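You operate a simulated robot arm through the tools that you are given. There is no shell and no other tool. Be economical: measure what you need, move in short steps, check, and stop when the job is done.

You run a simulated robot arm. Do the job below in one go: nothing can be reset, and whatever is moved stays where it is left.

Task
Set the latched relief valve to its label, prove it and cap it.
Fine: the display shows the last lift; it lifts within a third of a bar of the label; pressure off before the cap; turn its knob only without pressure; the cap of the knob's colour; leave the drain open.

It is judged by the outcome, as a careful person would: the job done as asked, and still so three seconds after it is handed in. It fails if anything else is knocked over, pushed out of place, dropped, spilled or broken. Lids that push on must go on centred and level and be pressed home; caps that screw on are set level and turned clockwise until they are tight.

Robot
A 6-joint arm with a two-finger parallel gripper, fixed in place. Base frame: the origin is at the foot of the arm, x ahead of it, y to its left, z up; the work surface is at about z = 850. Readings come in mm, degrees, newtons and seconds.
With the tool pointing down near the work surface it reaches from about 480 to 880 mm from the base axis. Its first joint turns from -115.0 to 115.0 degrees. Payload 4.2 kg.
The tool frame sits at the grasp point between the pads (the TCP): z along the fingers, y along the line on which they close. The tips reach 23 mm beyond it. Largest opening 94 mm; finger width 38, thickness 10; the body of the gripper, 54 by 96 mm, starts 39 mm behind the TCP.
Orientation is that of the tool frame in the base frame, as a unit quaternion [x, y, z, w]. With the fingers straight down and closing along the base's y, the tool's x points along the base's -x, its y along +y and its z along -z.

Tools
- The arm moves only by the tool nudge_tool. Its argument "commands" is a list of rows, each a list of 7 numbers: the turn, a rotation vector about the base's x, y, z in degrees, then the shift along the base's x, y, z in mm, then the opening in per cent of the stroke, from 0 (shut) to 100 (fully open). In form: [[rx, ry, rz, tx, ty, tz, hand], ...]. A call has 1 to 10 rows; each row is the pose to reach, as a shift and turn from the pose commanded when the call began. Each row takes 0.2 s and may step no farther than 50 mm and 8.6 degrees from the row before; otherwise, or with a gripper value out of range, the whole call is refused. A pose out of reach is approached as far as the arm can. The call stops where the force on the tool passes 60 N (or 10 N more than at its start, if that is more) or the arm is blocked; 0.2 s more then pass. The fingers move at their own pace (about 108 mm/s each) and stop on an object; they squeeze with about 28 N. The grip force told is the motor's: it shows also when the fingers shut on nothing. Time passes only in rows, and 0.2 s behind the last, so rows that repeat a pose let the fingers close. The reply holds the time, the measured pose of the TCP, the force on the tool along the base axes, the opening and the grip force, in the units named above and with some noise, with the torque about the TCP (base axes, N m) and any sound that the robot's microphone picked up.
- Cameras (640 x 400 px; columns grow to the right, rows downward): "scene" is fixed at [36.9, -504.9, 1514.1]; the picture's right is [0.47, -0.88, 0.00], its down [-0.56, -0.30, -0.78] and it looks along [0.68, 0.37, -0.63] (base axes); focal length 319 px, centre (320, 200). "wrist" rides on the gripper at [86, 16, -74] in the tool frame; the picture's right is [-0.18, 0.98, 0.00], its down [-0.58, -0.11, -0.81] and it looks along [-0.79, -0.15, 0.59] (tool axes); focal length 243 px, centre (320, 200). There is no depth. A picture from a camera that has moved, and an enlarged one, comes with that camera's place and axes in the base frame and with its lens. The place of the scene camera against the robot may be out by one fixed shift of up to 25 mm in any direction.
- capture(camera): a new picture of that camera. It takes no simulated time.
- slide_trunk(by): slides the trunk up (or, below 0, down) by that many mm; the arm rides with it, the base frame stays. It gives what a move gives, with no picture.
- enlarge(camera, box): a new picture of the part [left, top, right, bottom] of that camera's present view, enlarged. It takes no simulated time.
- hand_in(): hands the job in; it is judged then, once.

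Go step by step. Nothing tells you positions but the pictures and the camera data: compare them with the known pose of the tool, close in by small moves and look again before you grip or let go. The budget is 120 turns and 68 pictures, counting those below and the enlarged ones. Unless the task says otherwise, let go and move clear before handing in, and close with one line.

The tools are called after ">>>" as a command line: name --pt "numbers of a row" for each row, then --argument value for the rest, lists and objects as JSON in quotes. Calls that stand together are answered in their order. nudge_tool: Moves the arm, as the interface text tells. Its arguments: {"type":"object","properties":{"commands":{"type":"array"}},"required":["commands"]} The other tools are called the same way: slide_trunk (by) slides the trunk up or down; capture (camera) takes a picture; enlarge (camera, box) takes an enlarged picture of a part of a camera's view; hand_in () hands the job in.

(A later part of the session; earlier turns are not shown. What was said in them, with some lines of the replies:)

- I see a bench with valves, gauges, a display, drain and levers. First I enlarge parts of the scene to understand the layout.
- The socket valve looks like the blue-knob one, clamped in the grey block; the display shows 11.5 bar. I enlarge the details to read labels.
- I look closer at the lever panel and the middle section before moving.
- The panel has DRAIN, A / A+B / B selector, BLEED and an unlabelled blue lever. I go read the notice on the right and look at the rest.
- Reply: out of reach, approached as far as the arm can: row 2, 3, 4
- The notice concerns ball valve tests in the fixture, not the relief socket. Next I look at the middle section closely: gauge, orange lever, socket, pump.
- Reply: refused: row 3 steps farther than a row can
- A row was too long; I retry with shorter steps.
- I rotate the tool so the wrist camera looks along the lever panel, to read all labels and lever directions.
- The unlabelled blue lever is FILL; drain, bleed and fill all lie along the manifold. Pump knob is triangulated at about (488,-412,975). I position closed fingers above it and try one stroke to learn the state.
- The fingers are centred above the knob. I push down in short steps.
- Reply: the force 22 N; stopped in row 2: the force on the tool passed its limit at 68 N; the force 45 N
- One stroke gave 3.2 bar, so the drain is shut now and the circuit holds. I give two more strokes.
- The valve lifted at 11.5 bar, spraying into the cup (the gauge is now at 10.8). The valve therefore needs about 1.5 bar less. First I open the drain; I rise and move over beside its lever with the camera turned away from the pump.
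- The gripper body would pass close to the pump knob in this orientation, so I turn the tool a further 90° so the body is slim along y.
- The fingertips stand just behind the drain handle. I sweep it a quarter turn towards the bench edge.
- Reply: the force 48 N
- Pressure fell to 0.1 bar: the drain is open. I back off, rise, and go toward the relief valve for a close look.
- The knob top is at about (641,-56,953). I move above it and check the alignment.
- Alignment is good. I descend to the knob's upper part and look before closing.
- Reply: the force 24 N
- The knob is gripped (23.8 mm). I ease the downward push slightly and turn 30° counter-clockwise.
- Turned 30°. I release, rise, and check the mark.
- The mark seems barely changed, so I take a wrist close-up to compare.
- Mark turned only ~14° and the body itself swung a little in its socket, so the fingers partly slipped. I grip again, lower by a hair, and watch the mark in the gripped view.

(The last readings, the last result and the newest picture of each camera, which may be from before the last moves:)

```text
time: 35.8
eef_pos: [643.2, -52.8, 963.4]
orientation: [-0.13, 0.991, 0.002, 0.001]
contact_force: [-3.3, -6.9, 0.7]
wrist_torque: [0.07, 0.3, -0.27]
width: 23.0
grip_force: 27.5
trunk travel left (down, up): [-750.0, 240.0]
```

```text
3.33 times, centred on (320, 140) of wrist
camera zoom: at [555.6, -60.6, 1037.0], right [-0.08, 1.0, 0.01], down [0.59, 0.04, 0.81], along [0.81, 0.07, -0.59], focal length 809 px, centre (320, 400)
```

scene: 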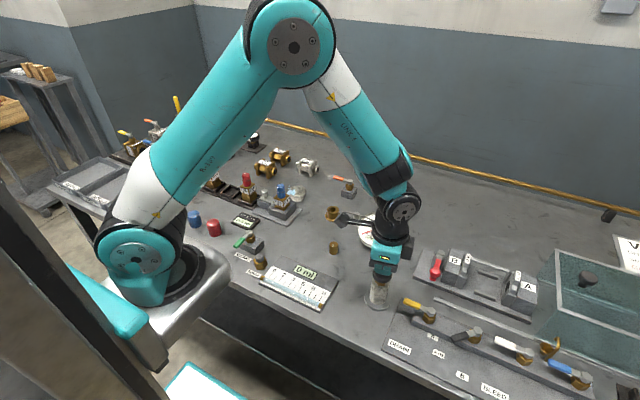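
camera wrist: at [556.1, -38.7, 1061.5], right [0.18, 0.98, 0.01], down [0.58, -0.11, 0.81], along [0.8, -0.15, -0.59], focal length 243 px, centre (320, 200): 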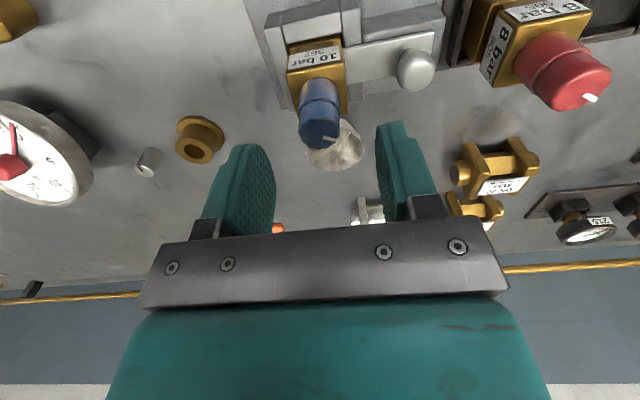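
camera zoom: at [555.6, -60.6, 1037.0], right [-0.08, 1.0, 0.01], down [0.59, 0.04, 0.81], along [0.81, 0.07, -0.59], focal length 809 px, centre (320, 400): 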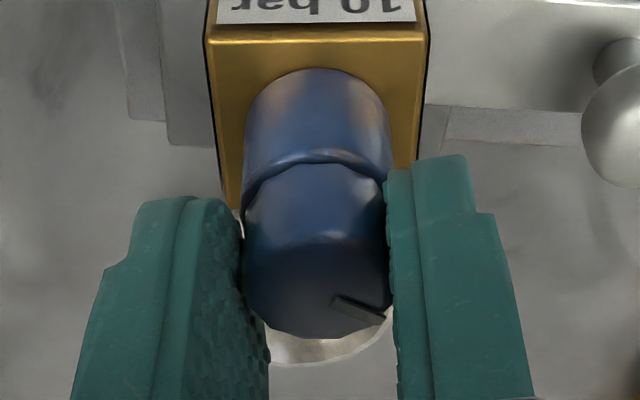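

The knob slipped again: it is stiffer than this shallow grip can turn. I try a deeper grip, taking the lower, wider part too, and watch whether the mark follows.

>>> nudge_tool --pt "0 0 15 0 0 0 45" --pt "0 0 15 0 0 0 45" --pt "0 0 8 -1 -1 0 45" --pt "0 0 0 -2 -2 0 45" --pt "0 0 0 -2 -2 -7 45" --pt "0 0 0 -2 -2 -13 45" --pt "0 0 0 -2 -2 -13 0" --pt "0 0 0 -2 -2 -13 0" --pt "0 0 0 -2 -2 -13 0"

>>> enlarge --camera "wrist" --box '[260, 80, 380, 200]'

```text
refused: row 1 steps farther than a row can; nothing moved
```

```text
3.33 times, centred on (320, 140) of wrist
camera zoom: at [555.6, -60.6, 1037.0], right [-0.08, 1.0, 0.01], down [0.59, 0.04, 0.81], along [0.81, 0.07, -0.59], focal length 809 px, centre (320, 400)
```

zoom: 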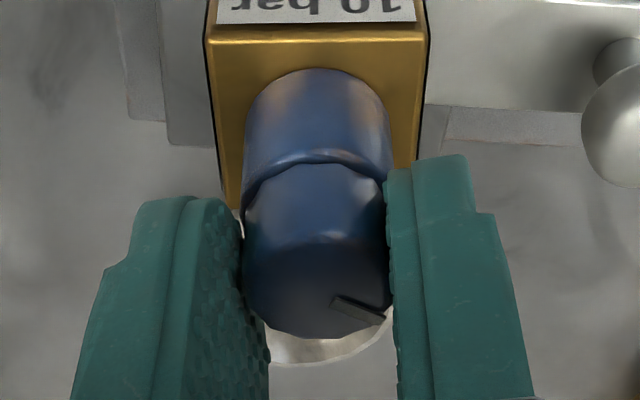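

>>> nudge_tool --pt "0 0 0 0 0 0 45" --pt "0 0 0 0 0 0 45" --pt "0 0 -7 -1 -1 0 45" --pt "0 0 -15 -2 -1 0 45" --pt "0 0 -15 -2 -1 -7 45" --pt "0 0 -15 -2 -1 -13 45" --pt "0 0 -15 -2 -1 -13 0" --pt "0 0 -15 -2 -1 -13 0" --pt "0 0 -15 -2 -1 -13 0"

>>> enlarge --camera "wrist" --box '[260, 80, 380, 200]'

```text
time: 37.8
eef_pos: [640.9, -53.9, 951.5]
orientation: [0.0, 1.0, 0.002, 0.004]
contact_force: [-1.1, -3.9, 0.9]
wrist_torque: [-0.2, 0.01, -0.05]
width: 24.4
grip_force: 27.8
trunk travel left (down, up): [-750.0, 240.0]
```

```text
3.33 times, centred on (320, 140) of wrist
camera zoom: at [554.3, -37.7, 1024.7], right [0.18, 0.98, 0.0], down [0.58, -0.11, 0.81], along [0.8, -0.15, -0.59], focal length 809 px, centre (320, 400)
```

zoom: 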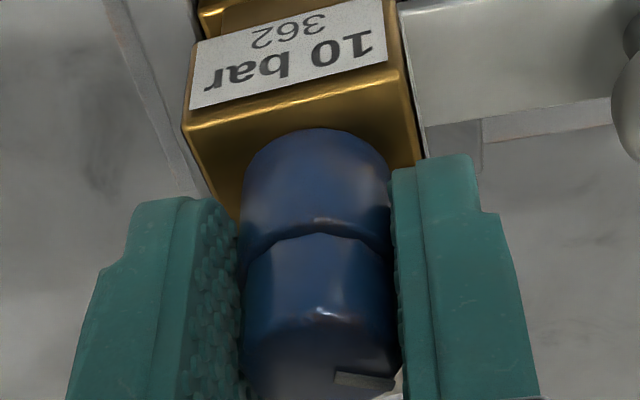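

>>> nudge_tool --pt "0 0 5 0 0 0 0" --pt "0 0 10 0 0 0 0" --pt "0 0 15 0 0 0 0" --pt "0 0 20 0 0 0 0" --pt "0 0 20 0 0 0 0"

>>> enlarge --camera "wrist" --box '[260, 80, 380, 200]'

```text
time: 39.0
eef_pos: [641.0, -54.9, 951.3]
orientation: [-0.174, 0.985, 0.003, 0.003]
contact_force: [-0.4, -2.5, 1.3]
wrist_torque: [-0.08, 0.06, -0.06]
width: 24.1
grip_force: 28.0
trunk travel left (down, up): [-750.0, 240.0]
```

```text
3.33 times, centred on (320, 140) of wrist
camera zoom: at [554.6, -68.7, 1024.7], right [-0.17, 0.99, 0.01], down [0.58, 0.09, 0.81], along [0.8, 0.14, -0.59], focal length 809 px, centre (320, 400)
```

zoom: 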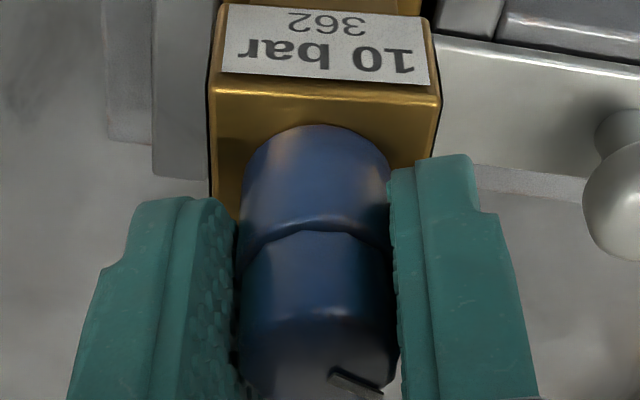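

Still slipping counter-clockwise with very little torque. I test whether the knob follows a small clockwise turn.

>>> nudge_tool --pt "0 0 -5 0 0 0 0" --pt "0 0 -10 0 0 0 0" --pt "0 0 -15 0 0 0 0" --pt "0 0 -20 0 0 0 0" --pt "0 0 -20 0 0 0 0"

>>> enlarge --camera "wrist" --box '[260, 80, 380, 200]'

```text
time: 40.2
eef_pos: [643.2, -53.9, 950.7]
orientation: [0.0, 1.0, 0.001, 0.004]
contact_force: [7.4, -9.9, 1.0]
wrist_torque: [-0.37, -0.39, 0.2]
width: 24.3
grip_force: 27.5
trunk travel left (down, up): [-750.0, 240.0]
```

```text
3.33 times, centred on (320, 140) of wrist
camera zoom: at [555.4, -37.9, 1024.7], right [0.19, 0.98, 0.0], down [0.57, -0.11, 0.81], along [0.8, -0.15, -0.59], focal length 809 px, centre (320, 400)
```

zoom: 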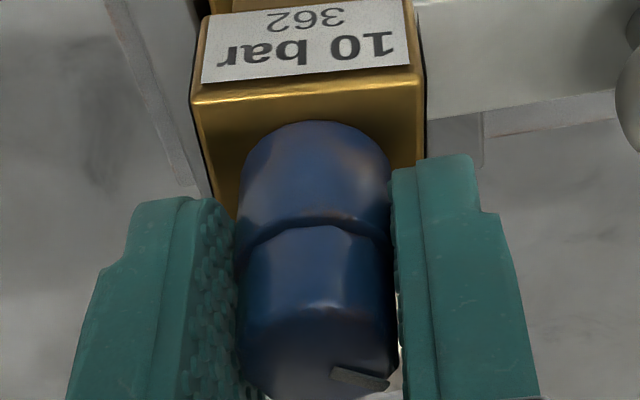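

The body has some slack in its socket and the fingers slip on the knob. I regrip deeper, with the pad centres on the knob, and try counter-clockwise again.

>>> nudge_tool --pt "0 0 0 0 0 0 42" --pt "0 0 0 -1 0 0 42" --pt "0 0 0 -1 0 -5.5 42" --pt "0 0 0 -1 0 -5.5 0" --pt "0 0 0 -1 0 -5.5 0" --pt "0 0 0 -1 0 -5.5 0"

>>> nudge_tool --pt "0 0 4 0 0 0 0" --pt "0 0 8 0 0 0 0" --pt "0 0 12 0 0 0 0" --pt "0 0 16 0 0 0 0" --pt "0 0 20 0 0 0 0" --pt "0 0 24 0 0 0 0"

>>> enlarge --camera "wrist" --box '[260, 80, 380, 200]'

```text
time: 41.6
eef_pos: [640.4, -54.5, 945.3]
orientation: [0.0, 1.0, 0.002, 0.003]
contact_force: [0.8, -6.8, 0.5]
wrist_torque: [-0.42, 0.03, 0.08]
width: 24.5
grip_force: 28.0
trunk travel left (down, up): [-750.0, 240.0]
```

```text
time: 43.0
eef_pos: [639.8, -55.0, 945.3]
orientation: [-0.208, 0.978, 0.002, 0.002]
contact_force: [0.0, -11.4, 0.0]
wrist_torque: [-0.48, 0.02, -0.34]
width: 24.2
grip_force: 28.0
trunk travel left (down, up): [-750.0, 240.0]
```

```text
3.33 times, centred on (320, 140) of wrist
camera zoom: at [554.3, -74.9, 1018.9], right [-0.23, 0.97, 0.0], down [0.57, 0.13, 0.81], along [0.79, 0.19, -0.59], focal length 809 px, centre (320, 400)
```

zoom: 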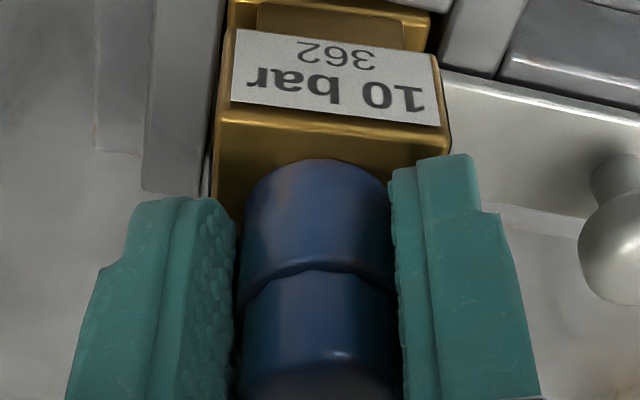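

>>> enlarge --camera "wrist" --box '[250, 90, 390, 240]'

```text
2.67 times, centred on (320, 165) of wrist
camera zoom: at [554.3, -74.9, 1018.9], right [-0.23, 0.97, 0.0], down [0.57, 0.13, 0.81], along [0.79, 0.19, -0.59], focal length 647 px, centre (320, 293)
```

zoom: 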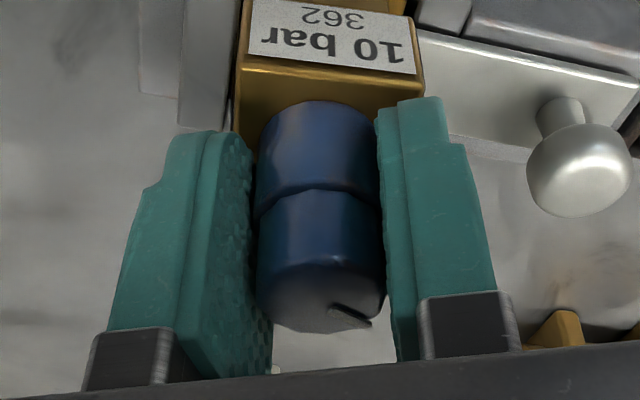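

The fingers still mostly slip. Perhaps the knob is damped; I try a much slower turn with the same deep grip.

>>> nudge_tool --pt "0 0 1 0 0 0 0" --pt "0 0 2 0 0 0 0" --pt "0 0 3 0 0 0 0" --pt "0 0 4 0 0 0 0" --pt "0 0 5 0 0 0 0" --pt "0 0 6 0 0 0 0" --pt "0 0 7 0 0 0 0" --pt "0 0 8 0 0 0 0" --pt "0 0 9 0 0 0 0" --pt "0 0 10 0 0 0 0"

>>> nudge_tool --pt "0 0 1 0 0 0 0" --pt "0 0 2 0 0 0 0" --pt "0 0 3 0 0 0 0" --pt "0 0 4 0 0 0 0" --pt "0 0 5 0 0 0 0" --pt "0 0 6 0 0 0 0" --pt "0 0 7 0 0 0 0" --pt "0 0 8 0 0 0 0" --pt "0 0 9 0 0 0 0" --pt "0 0 10 0 0 0 0"

>>> enlarge --camera "wrist" --box '[250, 90, 390, 240]'

```text
time: 45.2
eef_pos: [640.3, -54.0, 944.8]
orientation: [-0.294, 0.956, 0.002, 0.003]
contact_force: [2.2, -6.0, -0.6]
wrist_torque: [-0.16, -0.23, -0.34]
width: 24.0
grip_force: 27.4
trunk travel left (down, up): [-750.0, 240.0]
```

```text
time: 47.4
eef_pos: [640.1, -55.1, 945.1]
orientation: [-0.375, 0.927, 0.003, 0.002]
contact_force: [0.9, -2.7, 1.8]
wrist_torque: [-0.09, 0.0, -0.19]
width: 24.2
grip_force: 28.1
trunk travel left (down, up): [-750.0, 240.0]
```

```text
2.67 times, centred on (320, 165) of wrist
camera zoom: at [567.6, -102.6, 1018.9], right [-0.55, 0.83, 0.01], down [0.49, 0.32, 0.81], along [0.67, 0.45, -0.59], focal length 647 px, centre (320, 293)
```

zoom: 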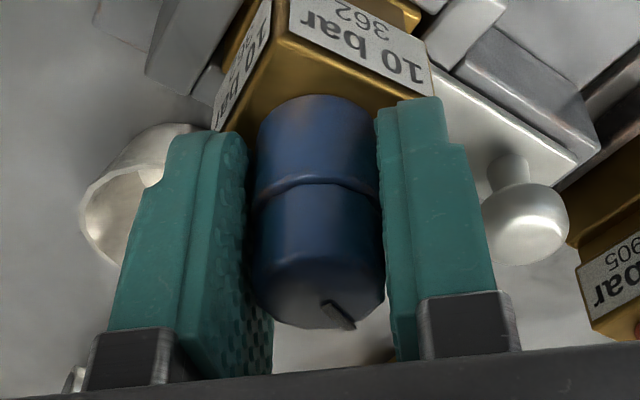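

Knob is hardly following. I check the whole scene (gauge, drain lever) in case something else holds the knob.

>>> enlarge --camera "scene" --box '[230, 150, 460, 330]'

```text
2.22 times, centred on (345, 240) of scene
camera zoom: at [36.9, -504.9, 1514.1], right [0.47, -0.88, 0.0], down [-0.56, -0.3, -0.78], along [0.68, 0.37, -0.63], focal length 708 px, centre (264, 111)
```

zoom: 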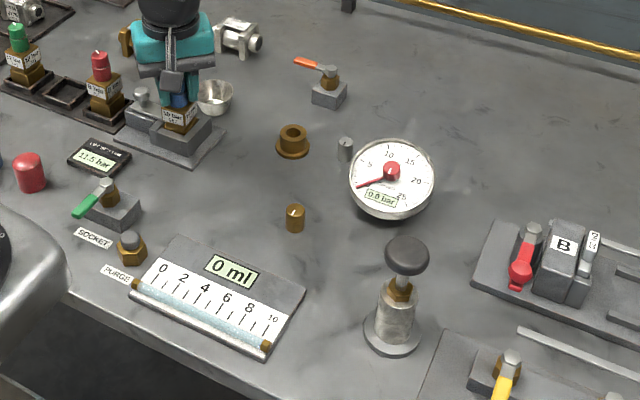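

Gauge is 0.0 and the drain open. Re-measuring, the groove between the two blue parts is at about z 948, so I have been holding the fixed lower collar. I regrip only the upper part, higher.

>>> nudge_tool --pt "0 0 0 0 0 0 45" --pt "0 0 0 0 0 0 45" --pt "0 0 0 1 0 15 45" --pt "0 0 -8 1 0 29 45" --pt "0 0 -16 1 0 29 45" --pt "0 0 -24 1 0 29 45" --pt "0 0 -32 1 0 29 45" --pt "0 0 -40 1 0 29 0" --pt "0 0 -40 1 0 29 0" --pt "0 0 -40 1 0 29 0"

>>> enlarge --camera "wrist" --box '[250, 70, 390, 220]'

```text
time: 49.6
eef_pos: [641.5, -54.8, 974.7]
orientation: [-0.035, 0.999, 0.002, 0.004]
contact_force: [-1.4, -0.8, 2.9]
wrist_torque: [-0.07, 0.1, -0.01]
width: 21.3
grip_force: 28.6
trunk travel left (down, up): [-750.0, 240.0]
```

```text
2.67 times, centred on (320, 145) of wrist
camera zoom: at [554.1, -43.8, 1048.1], right [0.12, 0.99, 0.0], down [0.58, -0.07, 0.81], along [0.8, -0.09, -0.59], focal length 647 px, centre (320, 347)
```

zoom: 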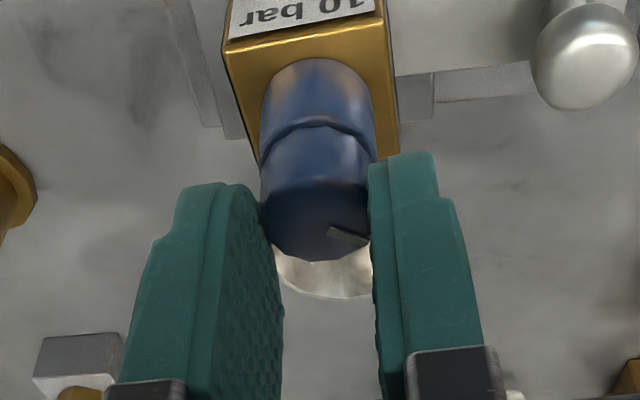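

Now the width is 21.3 mm: only the upper knob is held. I turn it 31° counter-clockwise.

>>> nudge_tool --pt "0 0 5 0 0 0 0" --pt "0 0 10 0 0 0 0" --pt "0 0 15 0 0 0 0" --pt "0 0 20 0 0 0 0" --pt "0 0 25 0 0 0 0" --pt "0 0 31 0 0 0 0" --pt "0 0 31 0 0 0 0"

>>> enlarge --camera "wrist" --box '[250, 70, 390, 220]'

```text
time: 51.2
eef_pos: [641.8, -54.1, 973.8]
orientation: [-0.301, 0.953, 0.003, 0.003]
contact_force: [-1.8, -1.0, 0.5]
wrist_torque: [-0.01, 0.13, -0.03]
width: 21.3
grip_force: 27.8
trunk travel left (down, up): [-750.0, 240.0]
```

```text
2.67 times, centred on (320, 145) of wrist
camera zoom: at [561.6, -90.2, 1048.0], right [-0.41, 0.91, 0.0], down [0.54, 0.24, 0.81], along [0.74, 0.34, -0.59], focal length 647 px, centre (320, 347)
```

zoom: 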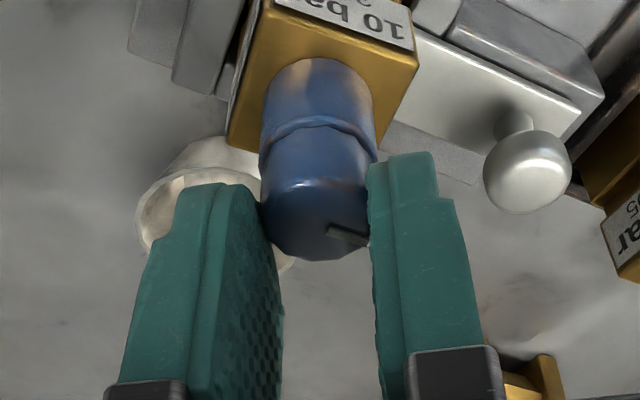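

The knob followed the gripper fully this time. I release, rise and travel to the drain lever to close it.

>>> nudge_tool --pt "0 0 0 0 0 0 45" --pt "0 0 0 0 0 0 45" --pt "0 0 0 0 0 40 45" --pt "0 0 -7 -5 -10 85 45" --pt "0 0 -14 -20 -55 90 0" --pt "0 0 -21 -35 -100 90 0" --pt "0 0 -28 -50 -145 90 0" --pt "0 0 -35 -65 -190 90 0" --pt "0 0 -35 -85 -235 90 0" --pt "0 0 -35 -105 -280 90 0"

>>> nudge_tool --pt "0 0 0 -20 -45 0 0" --pt "0 0 0 -40 -90 0 0" --pt "0 0 0 -60 -135 -10 0" --pt "0 0 0 -80 -180 -20 0" --pt "0 0 0 -95 -218 -40 0" --pt "0 0 0 -95 -218 -80 0" --pt "0 0 0 -95 -218 -120 0"

>>> enlarge --camera "scene" --box '[350, 190, 510, 350]'

```text
time: 53.4
eef_pos: [536.5, -336.2, 1065.0]
orientation: [0.0, 1.0, 0.002, 0.004]
contact_force: [0.4, 0.9, 0.1]
wrist_torque: [-0.03, 0.0, 0.01]
width: 0.0
grip_force: 27.8
trunk travel left (down, up): [-750.0, 240.0]
```

```text
refused: row 3 steps farther than a row can; nothing moved
```

```text
2.50 times, centred on (430, 270) of scene
camera zoom: at [36.9, -504.9, 1514.1], right [0.47, -0.88, 0.0], down [-0.56, -0.3, -0.78], along [0.68, 0.37, -0.63], focal length 797 px, centre (45, 25)
```

zoom: 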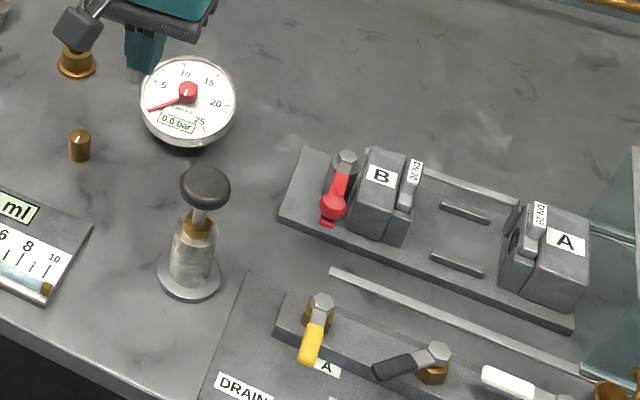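

I retry with shorter rows; the drain handle points to the bench edge as expected.

>>> nudge_tool --pt "0 0 0 -17 -40 0 0" --pt "0 0 0 -34 -80 0 0" --pt "0 0 0 -51 -120 0 0" --pt "0 0 0 -68 -160 0 0" --pt "0 0 0 -83 -195 -10 0" --pt "0 0 0 -95 -217 -40 0" --pt "0 0 0 -95 -217 -80 0" --pt "0 0 0 -95 -217 -125 0"

>>> enlarge --camera "scene" --box '[350, 230, 490, 370]'

```text
time: 55.2
eef_pos: [442.6, -552.5, 939.5]
orientation: [0.0, 1.0, 0.002, 0.003]
contact_force: [0.2, -0.1, 0.3]
wrist_torque: [0.02, -0.02, 0.0]
width: 0.0
grip_force: 28.1
trunk travel left (down, up): [-750.0, 240.0]
```

```text
2.86 times, centred on (420, 300) of scene
camera zoom: at [36.9, -504.9, 1514.1], right [0.47, -0.88, 0.0], down [-0.56, -0.3, -0.78], along [0.68, 0.37, -0.63], focal length 911 px, centre (34, -86)
```

zoom: 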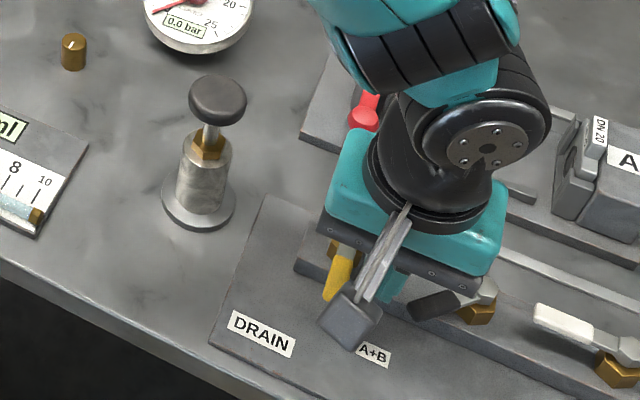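

>>> nudge_tool --pt "0 0 0 0 5 -15 0" --pt "0 0 0 0 5 -30 0" --pt "0 0 0 0 9 -31 0"

```text
time: 56.0
eef_pos: [443.0, -544.3, 909.1]
orientation: [0.001, 1.0, -0.001, 0.005]
contact_force: [0.1, -10.3, 9.5]
wrist_torque: [0.01, 0.2, -0.41]
width: 0.0
grip_force: 28.5
trunk travel left (down, up): [-750.0, 240.0]
```

>>> nudge_tool --pt "0 0 0 -6 5 2 0" --pt "0 0 0 -8 12 2 0" --pt "0 0 0 -8 23 2 0" --pt "0 0 0 -4 35 2 0" --pt "0 0 0 4 43 2 0" --pt "0 0 0 11 48 2 0" --pt "0 0 0 17 49 2 0" --pt "0 0 0 21 49 2 0" --pt "0 0 0 21 49 2 0"

>>> enlarge --camera "scene" --box '[350, 200, 510, 360]'

```text
time: 58.0
eef_pos: [454.5, -492.0, 911.6]
orientation: [0.005, 1.0, 0.002, -0.003]
contact_force: [-55.8, 0.6, 8.1]
wrist_torque: [0.79, 0.15, -0.07]
width: 0.0
grip_force: 28.0
trunk travel left (down, up): [-750.0, 240.0]
```

```text
2.50 times, centred on (430, 280) of scene
camera zoom: at [36.9, -504.9, 1514.1], right [0.47, -0.88, 0.0], down [-0.56, -0.3, -0.78], along [0.68, 0.37, -0.63], focal length 797 px, centre (45, 0)
```

zoom: 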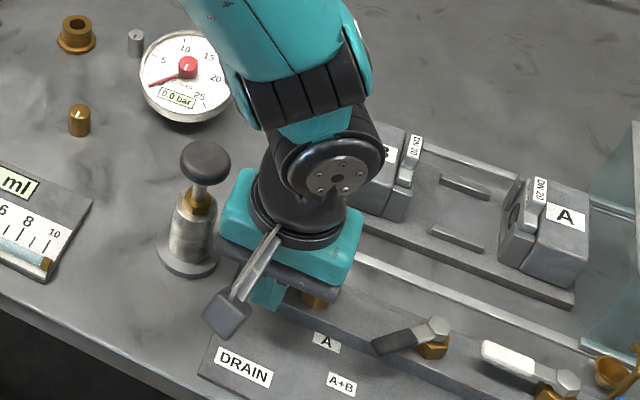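

Drain is shut against its stop. I back off, rise and go to the pump.

>>> nudge_tool --pt "0 0 0 -14 0 1 0" --pt "0 0 0 -14 0 50 0" --pt "0 0 0 -14 0 98 0" --pt "0 0 0 6 40 115 0" --pt "0 0 0 26 81 115 0" --pt "0 0 0 26 81 98 0" --pt "0 0 0 26 81 90 0" --pt "0 0 0 26 81 80 0" --pt "0 0 0 26 81 72 0" --pt "0 0 0 26 81 65 0"

>>> enlarge --camera "scene" --box '[330, 190, 490, 330]'

```text
time: 60.2
eef_pos: [490.2, -412.4, 977.5]
orientation: [0.0, 1.0, 0.001, 0.005]
contact_force: [3.8, -3.3, 11.9]
wrist_torque: [-0.09, -0.07, -0.03]
width: 0.2
grip_force: 28.1
trunk travel left (down, up): [-750.0, 240.0]
```

```text
2.86 times, centred on (410, 260) of scene
camera zoom: at [36.9, -504.9, 1514.1], right [0.47, -0.88, 0.0], down [-0.56, -0.3, -0.78], along [0.68, 0.37, -0.63], focal length 911 px, centre (63, 29)
```

zoom: 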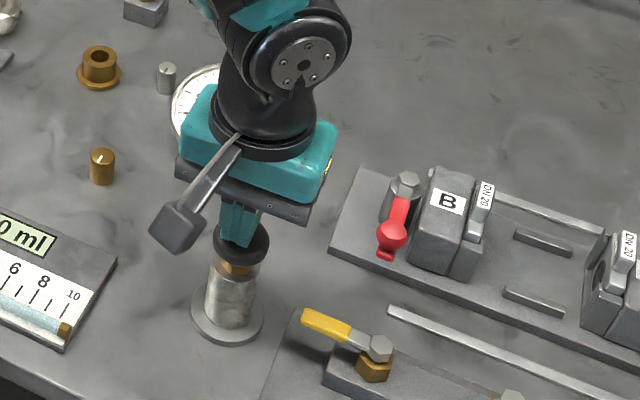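

The drain lever is back along the manifold (shut) and one stroke is in. I pump three more strokes, the last one slower.

>>> nudge_tool --pt "0 0 0 0 0 16 0" --pt "0 0 0 0 0 32 0" --pt "0 0 0 0 0 32 0" --pt "0 0 0 0 0 22 0" --pt "0 0 0 0 0 14 0" --pt "0 0 0 0 0 7 0" --pt "0 0 0 0 0 0 0"

>>> nudge_tool --pt "0 0 0 0 0 16 0" --pt "0 0 0 0 0 32 0" --pt "0 0 0 0 0 32 0" --pt "0 0 0 0 0 22 0" --pt "0 0 0 0 0 14 0" --pt "0 0 0 0 0 7 0" --pt "0 0 0 0 0 0 0"

>>> nudge_tool --pt "0 0 0 0 0 16 0" --pt "0 0 0 0 0 32 0" --pt "0 0 0 0 0 32 0" --pt "0 0 0 0 0 22 0" --pt "0 0 0 0 0 17 0" --pt "0 0 0 0 0 12 0" --pt "0 0 0 0 0 8 0" --pt "0 0 0 0 0 4 0" --pt "0 0 0 0 0 0 0"

>>> enlarge --camera "scene" --box '[230, 170, 400, 280]'

```text
time: 61.8
eef_pos: [489.6, -412.0, 977.5]
orientation: [0.0, 1.0, 0.002, 0.005]
contact_force: [3.1, 3.6, 14.1]
wrist_torque: [0.07, -0.07, 0.0]
width: 0.0
grip_force: 27.9
trunk travel left (down, up): [-750.0, 240.0]
```

```text
time: 63.4
eef_pos: [489.1, -412.1, 977.1]
orientation: [-0.001, 1.0, 0.001, 0.004]
contact_force: [-6.8, -1.7, 13.9]
wrist_torque: [-0.04, 0.18, -0.03]
width: 0.0
grip_force: 28.5
trunk travel left (down, up): [-750.0, 240.0]
```

```text
time: 65.4
eef_pos: [489.3, -411.8, 976.7]
orientation: [0.0, 1.0, 0.001, 0.004]
contact_force: [5.1, 1.6, 17.5]
wrist_torque: [0.0, -0.06, 0.01]
width: 0.0
grip_force: 28.0
trunk travel left (down, up): [-750.0, 240.0]
```

```text
3.64 times, centred on (315, 225) of scene
camera zoom: at [36.9, -504.9, 1514.1], right [0.47, -0.88, 0.0], down [-0.56, -0.3, -0.78], along [0.68, 0.37, -0.63], focal length 1159 px, centre (338, 109)
```

zoom: 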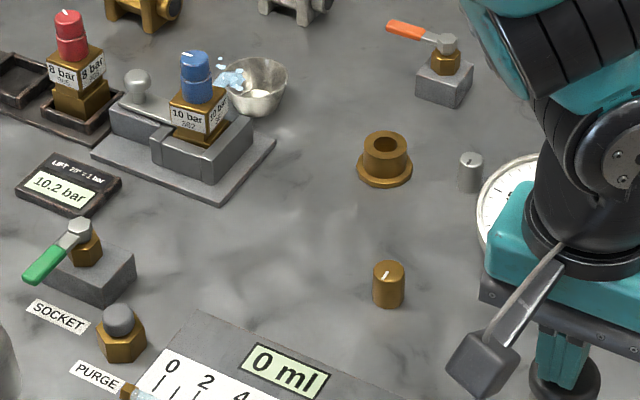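

The display shows a lift at 10.2 bar, within a third of a bar of 10. Now I release the pressure: back to the drain lever with the earlier orientation.

>>> nudge_tool --pt "0 0 0 0 0 45 0" --pt "0 0 8 0 0 85 0" --pt "0 0 16 4 -9 85 0" --pt "0 0 24 8 -18 85 0" --pt "0 0 32 12 -27 85 0" --pt "0 0 40 16 -36 85 0" --pt "0 0 48 20 -46 85 0" --pt "0 0 56 24 -56 85 0" --pt "0 0 64 26 -66 85 0" --pt "0 0 72 28 -77 85 0"

>>> nudge_tool --pt "0 0 8 0 0 -20 0" --pt "0 0 16 0 0 -50 0" --pt "0 0 16 0 0 -95 0" --pt "0 0 16 0 0 -125 0" --pt "0 0 16 0 0 -152 0"

```text
time: 67.6
eef_pos: [517.5, -489.3, 1061.2]
orientation: [-0.589, 0.808, 0.003, 0.002]
contact_force: [-0.1, 1.5, 0.8]
wrist_torque: [-0.03, 0.01, 0.01]
width: 0.0
grip_force: 28.3
trunk travel left (down, up): [-750.0, 240.0]
```

```text
time: 68.8
eef_pos: [516.7, -490.3, 907.1]
orientation: [-0.695, 0.719, 0.003, 0.001]
contact_force: [-0.6, -1.1, 0.9]
wrist_torque: [-0.02, -0.01, 0.0]
width: 0.0
grip_force: 28.2
trunk travel left (down, up): [-750.0, 240.0]
```

Same position as the first time; I repeat the sweep.

>>> nudge_tool --pt "0 0 0 -8 0 1 0" --pt "0 0 0 -16 1 1 0" --pt "0 0 0 -25 4 1 0" --pt "0 0 0 -34 7 1 0" --pt "0 0 0 -45 6 1 0" --pt "0 0 0 -57 3 1 0" --pt "0 0 0 -66 -5 1 0" --pt "0 0 0 -73 -13 1 0" --pt "0 0 0 -76 -18 1 0" --pt "0 0 0 -76 -20 1 0"

>>> nudge_tool --pt "0 0 0 -2 14 0 0" --pt "0 0 0 -4 18 40 0" --pt "0 0 0 -4 18 85 0" --pt "0 0 -8 6 48 110 0" --pt "0 0 -16 16 85 130 0" --pt "0 0 -24 16 130 130 0" --pt "0 0 -32 16 175 130 0" --pt "0 0 -40 16 220 130 0" --pt "0 0 -48 16 265 130 30" --pt "0 0 -56 16 310 130 60"

>>> enlarge --camera "scene" --box '[180, 170, 480, 370]'

```text
time: 71.0
eef_pos: [443.4, -504.5, 909.1]
orientation: [-0.697, 0.717, 0.005, 0.004]
contact_force: [11.0, 26.1, 11.9]
wrist_torque: [-0.16, 0.05, 0.3]
width: 0.0
grip_force: 28.2
trunk travel left (down, up): [-750.0, 240.0]
```

```text
time: 73.2
eef_pos: [463.6, -201.0, 1040.9]
orientation: [-0.276, 0.961, 0.004, 0.001]
contact_force: [0.6, -0.3, -1.6]
wrist_torque: [-0.01, 0.02, -0.05]
width: 56.1
grip_force: 0.0
out of reach, approached as far as the arm can: row 10
trunk travel left (down, up): [-750.0, 240.0]
```

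```text
2.00 times, centred on (330, 270) of scene
camera zoom: at [36.9, -504.9, 1514.1], right [0.47, -0.88, 0.0], down [-0.56, -0.3, -0.78], along [0.68, 0.37, -0.63], focal length 637 px, centre (300, 60)
```

zoom: 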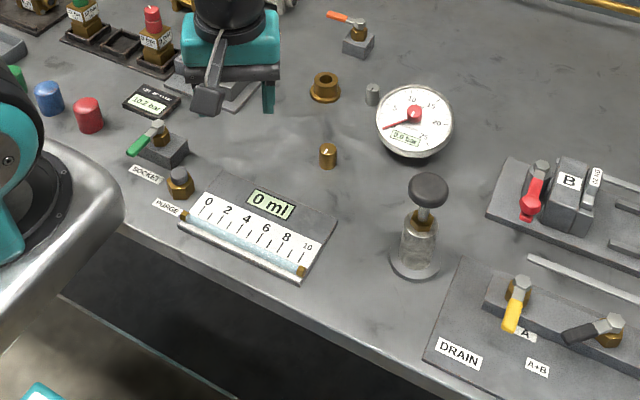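

Pressure is 0.0, drain open, the display holds 10.2. Next the blue cap: I turn the camera to look along +y over the caps.

>>> nudge_tool --pt "0 0 8 5 40 5 80" --pt "0 0 16 10 80 10 80" --pt "0 0 24 15 120 15 80" --pt "0 0 32 20 160 20 80" --pt "0 0 40 25 200 20 80" --pt "0 0 48 30 235 20 80" --pt "0 0 56 35 260 20 80"

>>> capture --camera "wrist"

```text
time: 74.8
eef_pos: [496.1, 58.9, 1062.0]
orientation: [-0.695, 0.719, 0.004, 0.002]
contact_force: [-0.3, -0.7, 0.5]
wrist_torque: [0.04, -0.01, -0.01]
width: 75.2
grip_force: 0.1
out of reach, approached as far as the arm can: row 1, 2
trunk travel left (down, up): [-750.0, 240.0]
```

```text
11 pictures are left
camera wrist: at [477.9, -27.1, 1134.8], right [-0.98, 0.22, 0.01], down [0.13, 0.57, 0.81], along [0.17, 0.79, -0.59], focal length 243 px, centre (320, 200)
```

wrist: 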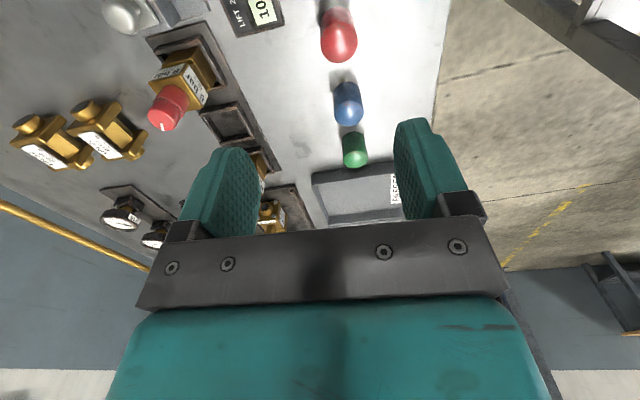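

Blue cap is at about (480,140). I move above it and look again.

>>> nudge_tool --pt "0 0 0 -8 40 -20 80" --pt "0 0 0 -15 78 -50 80" --pt "0 0 0 -15 80 -95 80" --pt "0 0 0 -15 80 -120 80"

>>> capture --camera "wrist"

```text
time: 75.8
eef_pos: [480.7, 139.2, 940.5]
orientation: [-0.695, 0.719, 0.004, 0.001]
contact_force: [-0.3, 0.7, 0.0]
wrist_torque: [0.05, -0.04, 0.02]
width: 75.2
grip_force: 0.0
trunk travel left (down, up): [-750.0, 240.0]
```

```text
10 pictures are left
camera wrist: at [462.6, 53.5, 1012.8], right [-0.98, 0.22, 0.0], down [0.13, 0.57, 0.81], along [0.17, 0.79, -0.59], focal length 243 px, centre (320, 200)
```

wrist: 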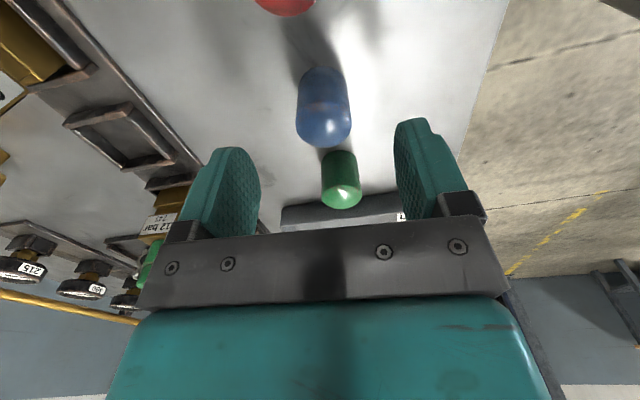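

The blue cap is centred near (478.5,146), about 34 wide and 37 tall. I descend and grip it.

>>> nudge_tool --pt "0 0 0 -2 7 -20 80" --pt "0 0 0 -2 7 -40 80" --pt "0 0 0 -2 7 -56 80" --pt "0 0 0 -2 7 -56 0" --pt "0 0 0 -2 7 -56 0" --pt "0 0 0 -2 7 -56 0"

>>> capture --camera "wrist"

```text
time: 77.2
eef_pos: [479.5, 145.8, 883.4]
orientation: [-0.694, 0.719, 0.004, 0.001]
contact_force: [-0.4, 0.8, -0.7]
wrist_torque: [-0.03, 0.0, -0.02]
width: 34.2
grip_force: 28.0
trunk travel left (down, up): [-750.0, 240.0]
```

```text
9 pictures are left
camera wrist: at [461.3, 59.4, 957.2], right [-0.98, 0.22, 0.01], down [0.13, 0.57, 0.81], along [0.17, 0.79, -0.59], focal length 243 px, centre (320, 200)
```

wrist: 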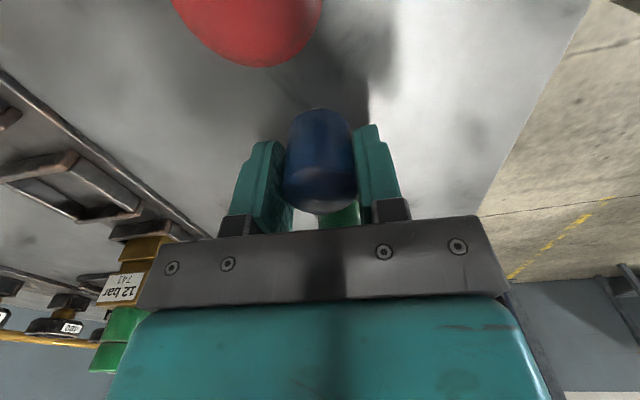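

Cap held centred (34.2 mm). I lift it clear and carry it above the valve, whose axis, from the earlier grips, is at (640.6,-54.8).

>>> nudge_tool --pt "0 0 0 0 0 45 0" --pt "0 0 0 0 0 90 0" --pt "0 0 0 0 0 135 0" --pt "0 0 0 25 -33 150 0" --pt "0 0 0 52 -66 150 0" --pt "0 0 0 79 -100 150 0" --pt "0 0 0 106 -134 150 0" --pt "0 0 0 133 -168 150 0" --pt "0 0 0 161 -201 150 0" --pt "0 0 0 161 -201 150 0"

>>> capture --camera "wrist"

```text
time: 79.4
eef_pos: [641.5, -57.1, 1033.9]
orientation: [-0.695, 0.719, 0.004, 0.002]
contact_force: [0.3, 0.7, -0.7]
wrist_torque: [0.02, 0.02, -0.01]
width: 34.2
grip_force: 27.8
trunk travel left (down, up): [-750.0, 240.0]
```

```text
8 pictures are left
camera wrist: at [622.8, -143.0, 1107.0], right [-0.98, 0.22, 0.0], down [0.13, 0.57, 0.81], along [0.17, 0.79, -0.59], focal length 243 px, centre (320, 200)
```

wrist: 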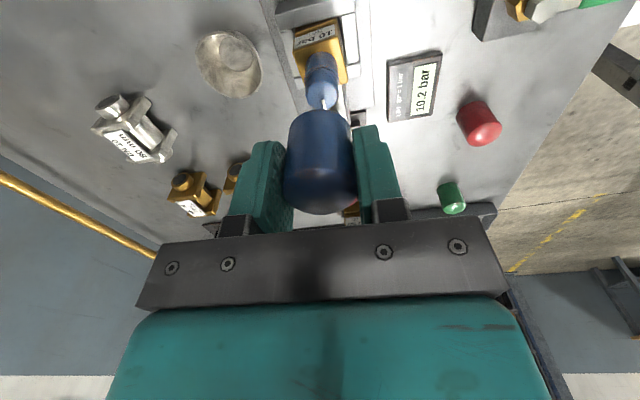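

I fine-correct and descend slowly over the knob.

>>> nudge_tool --pt "0 0 0 -1 2 -10 0" --pt "0 0 0 -1 2 -22 0" --pt "0 0 0 -1 2 -32 0" --pt "0 0 0 -1 2 -32 0"

>>> enlarge --camera "scene" --box '[250, 155, 320, 215]'

```text
time: 80.4
eef_pos: [640.9, -54.8, 1002.5]
orientation: [-0.695, 0.719, 0.004, 0.003]
contact_force: [-0.2, 0.1, -0.2]
wrist_torque: [-0.01, -0.02, 0.01]
width: 34.3
grip_force: 27.7
trunk travel left (down, up): [-750.0, 240.0]
```

```text
6.67 times, centred on (285, 185) of scene
camera zoom: at [36.9, -504.9, 1514.1], right [0.47, -0.88, 0.0], down [-0.56, -0.3, -0.78], along [0.68, 0.37, -0.63], focal length 2125 px, centre (553, 300)
```

zoom: 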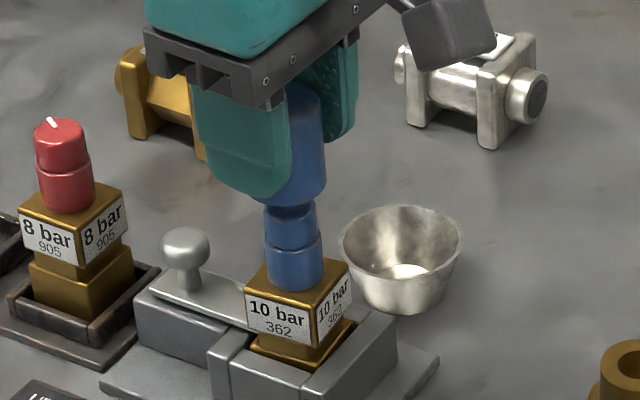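

The cap is well lined up over the knob. I lower it slowly.

>>> nudge_tool --pt "0 0 0 0 0 -6 0" --pt "0 0 0 0 0 -12 0" --pt "0 0 0 0 0 -18 0" --pt "0 0 0 0 0 -22 0" --pt "0 0 0 0 0 -22 0"

```text
time: 81.6
eef_pos: [641.1, -53.3, 981.3]
orientation: [-0.695, 0.719, 0.004, 0.002]
contact_force: [-0.3, -0.1, -0.3]
wrist_torque: [-0.03, 0.01, -0.01]
width: 34.4
grip_force: 28.0
trunk travel left (down, up): [-750.0, 240.0]
```

No contact yet, so it is sliding over the knob. I go on in small steps.

>>> nudge_tool --pt "0 0 0 0 0 -4 0" --pt "0 0 0 0 0 -8 0" --pt "0 0 0 0 0 -11 0" --pt "0 0 0 0 0 -13 0" --pt "0 0 0 0 0 -13 0"

```text
time: 82.8
eef_pos: [639.7, -52.8, 966.8]
orientation: [-0.694, 0.72, 0.004, 0.001]
contact_force: [-0.4, 0.2, -0.5]
wrist_torque: [-0.01, 0.02, 0.02]
width: 34.2
grip_force: 28.0
trunk travel left (down, up): [-750.0, 240.0]
```

>>> nudge_tool --pt "0 0 0 0 0 -2 0" --pt "0 0 0 0 0 -4 0" --pt "0 0 0 0 0 -6 0" --pt "0 0 0 0 0 -8 0" --pt "0 0 0 0 0 -8 0"

>>> enlarge --camera "scene" --box '[250, 155, 320, 215]'

```text
time: 84.0
eef_pos: [639.4, -53.5, 960.3]
orientation: [-0.695, 0.719, 0.004, 0.002]
contact_force: [0.3, -0.5, 0.4]
wrist_torque: [0.0, -0.01, -0.03]
width: 34.3
grip_force: 28.2
trunk travel left (down, up): [-750.0, 240.0]
```

```text
6.67 times, centred on (285, 185) of scene
camera zoom: at [36.9, -504.9, 1514.1], right [0.47, -0.88, 0.0], down [-0.56, -0.3, -0.78], along [0.68, 0.37, -0.63], focal length 2125 px, centre (553, 300)
```

zoom: 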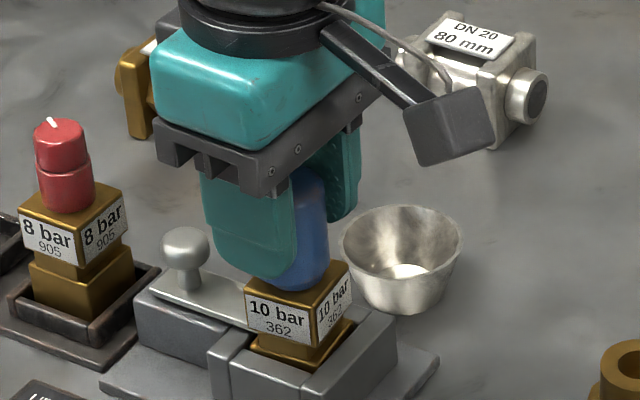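

The cap is almost down on the brass. I press it home.

>>> nudge_tool --pt "0 0 0 0 0 -2 0" --pt "0 0 0 0 0 -4 0" --pt "0 0 0 0 0 -6 0" --pt "0 0 0 0 0 -8 0" --pt "0 0 0 0 0 -9 0"

```text
time: 85.2
eef_pos: [640.6, -53.1, 952.1]
orientation: [-0.695, 0.719, 0.004, 0.002]
contact_force: [-3.4, 0.6, 13.8]
wrist_torque: [0.06, -0.07, 0.03]
width: 34.3
grip_force: 28.1
trunk travel left (down, up): [-750.0, 240.0]
```

>>> nudge_tool --pt "0 0 0 0 0 -2 0" --pt "0 0 0 0 0 -4 0" --pt "0 0 0 0 0 -6 0"

```text
time: 86.0
eef_pos: [638.8, -53.3, 945.6]
orientation: [-0.695, 0.719, 0.002, 0.002]
contact_force: [0.8, 2.3, 27.5]
wrist_torque: [0.05, -0.06, 0.0]
width: 34.7
grip_force: 27.8
trunk travel left (down, up): [-750.0, 240.0]
```

The tool sank about 6 mm more at 27 N, either seating the cap or sliding on it. I release, rise and look.

>>> nudge_tool --pt "0 0 0 0 0 4 0" --pt "0 0 0 0 0 4 60" --pt "0 0 0 0 0 4 60" --pt "0 0 0 0 0 45 60" --pt "0 0 0 0 0 85 60"

>>> enlarge --camera "scene" --box '[230, 155, 320, 230]'

```text
time: 87.2
eef_pos: [643.2, -53.2, 1028.4]
orientation: [-0.694, 0.72, 0.004, 0.001]
contact_force: [-0.7, -0.4, -0.2]
wrist_torque: [0.01, 0.05, -0.01]
width: 56.6
grip_force: 0.0
trunk travel left (down, up): [-750.0, 240.0]
```

```text
5.33 times, centred on (275, 192) of scene
camera zoom: at [36.9, -504.9, 1514.1], right [0.47, -0.88, 0.0], down [-0.56, -0.3, -0.78], along [0.68, 0.37, -0.63], focal length 1700 px, centre (560, 240)
```

zoom: 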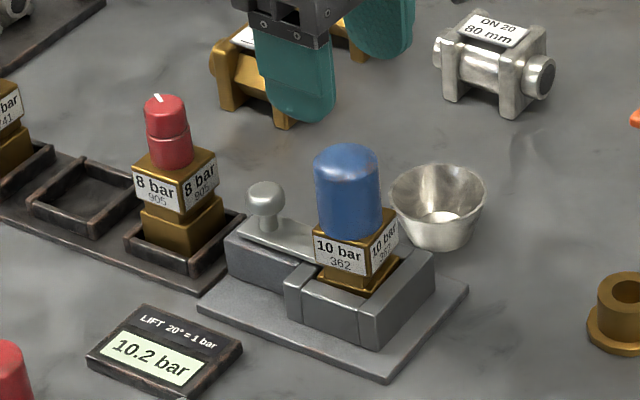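

The cap sits level and centred; the display still shows 10.2. I press on its top with closed fingers to be sure it is home.

>>> nudge_tool --pt "0 0 0 -2 -1 0 0" --pt "0 0 0 -2 -1 -10 0" --pt "0 0 0 -2 -1 -20 0" --pt "0 0 0 -2 -1 -30 0" --pt "0 0 0 -2 -1 -38 0" --pt "0 0 0 -2 -1 -44 0" --pt "0 0 0 -2 -1 -48 0" --pt "0 0 0 -2 -1 -52 0" --pt "0 0 0 -2 -1 -56 0" --pt "0 0 0 -2 -1 -59 0"

```text
time: 89.0
eef_pos: [641.2, -54.2, 986.6]
orientation: [-0.695, 0.719, -0.001, 0.005]
contact_force: [-7.5, 0.1, 37.4]
wrist_torque: [-0.26, 0.2, -0.02]
width: 0.0
grip_force: 27.7
trunk travel left (down, up): [-750.0, 240.0]
stopped in row 8: the force on the tool passed its limit at 68 N (the readings are from after the stop); the commanded pose is now the measured one
```

It is solid at 68 N. I rise and check the seat close up.

>>> nudge_tool --pt "0 0 0 0 0 20 0" --pt "0 0 0 -10 -30 50 0" --pt "0 0 0 -20 -70 60 0" --pt "0 0 0 -30 -110 60 0"

>>> enlarge --camera "scene" --box '[260, 170, 310, 220]'

>>> capture --camera "scene"

```text
time: 90.0
eef_pos: [608.3, -165.0, 1043.7]
orientation: [-0.695, 0.719, 0.002, 0.003]
contact_force: [-1.1, 0.8, 0.4]
wrist_torque: [-0.01, 0.01, -0.01]
width: 0.2
grip_force: 27.4
trunk travel left (down, up): [-750.0, 240.0]
```

```text
8.00 times, centred on (285, 195) of scene
camera zoom: at [36.9, -504.9, 1514.1], right [0.47, -0.88, 0.0], down [-0.56, -0.3, -0.78], along [0.68, 0.37, -0.63], focal length 2550 px, centre (600, 240)
```

zoom: 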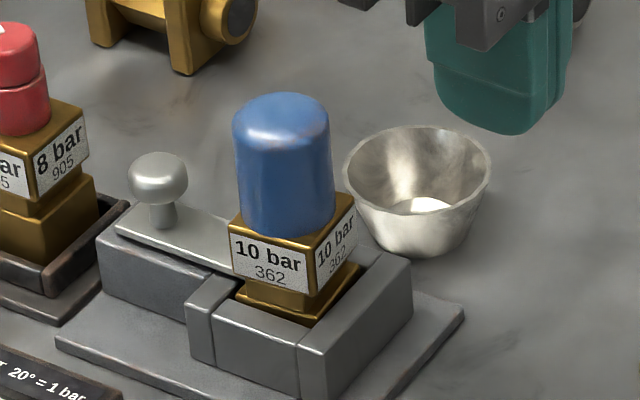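

```text
3 pictures are left
```

scene: 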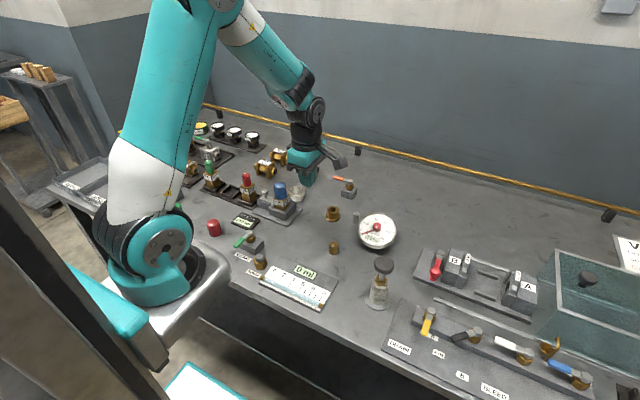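

The blue cap is flush on the brass, the drain is open, the gauge was at zero when last read, and the arm is clear. I hand the job in.

>>> hand_in

```text
The job is handed in.
```

The 10 bar relief valve (362) now lifts at 10.2 bar, which is what the display shows. I let the pressure off, pressed its blue cap home and left the drain open.
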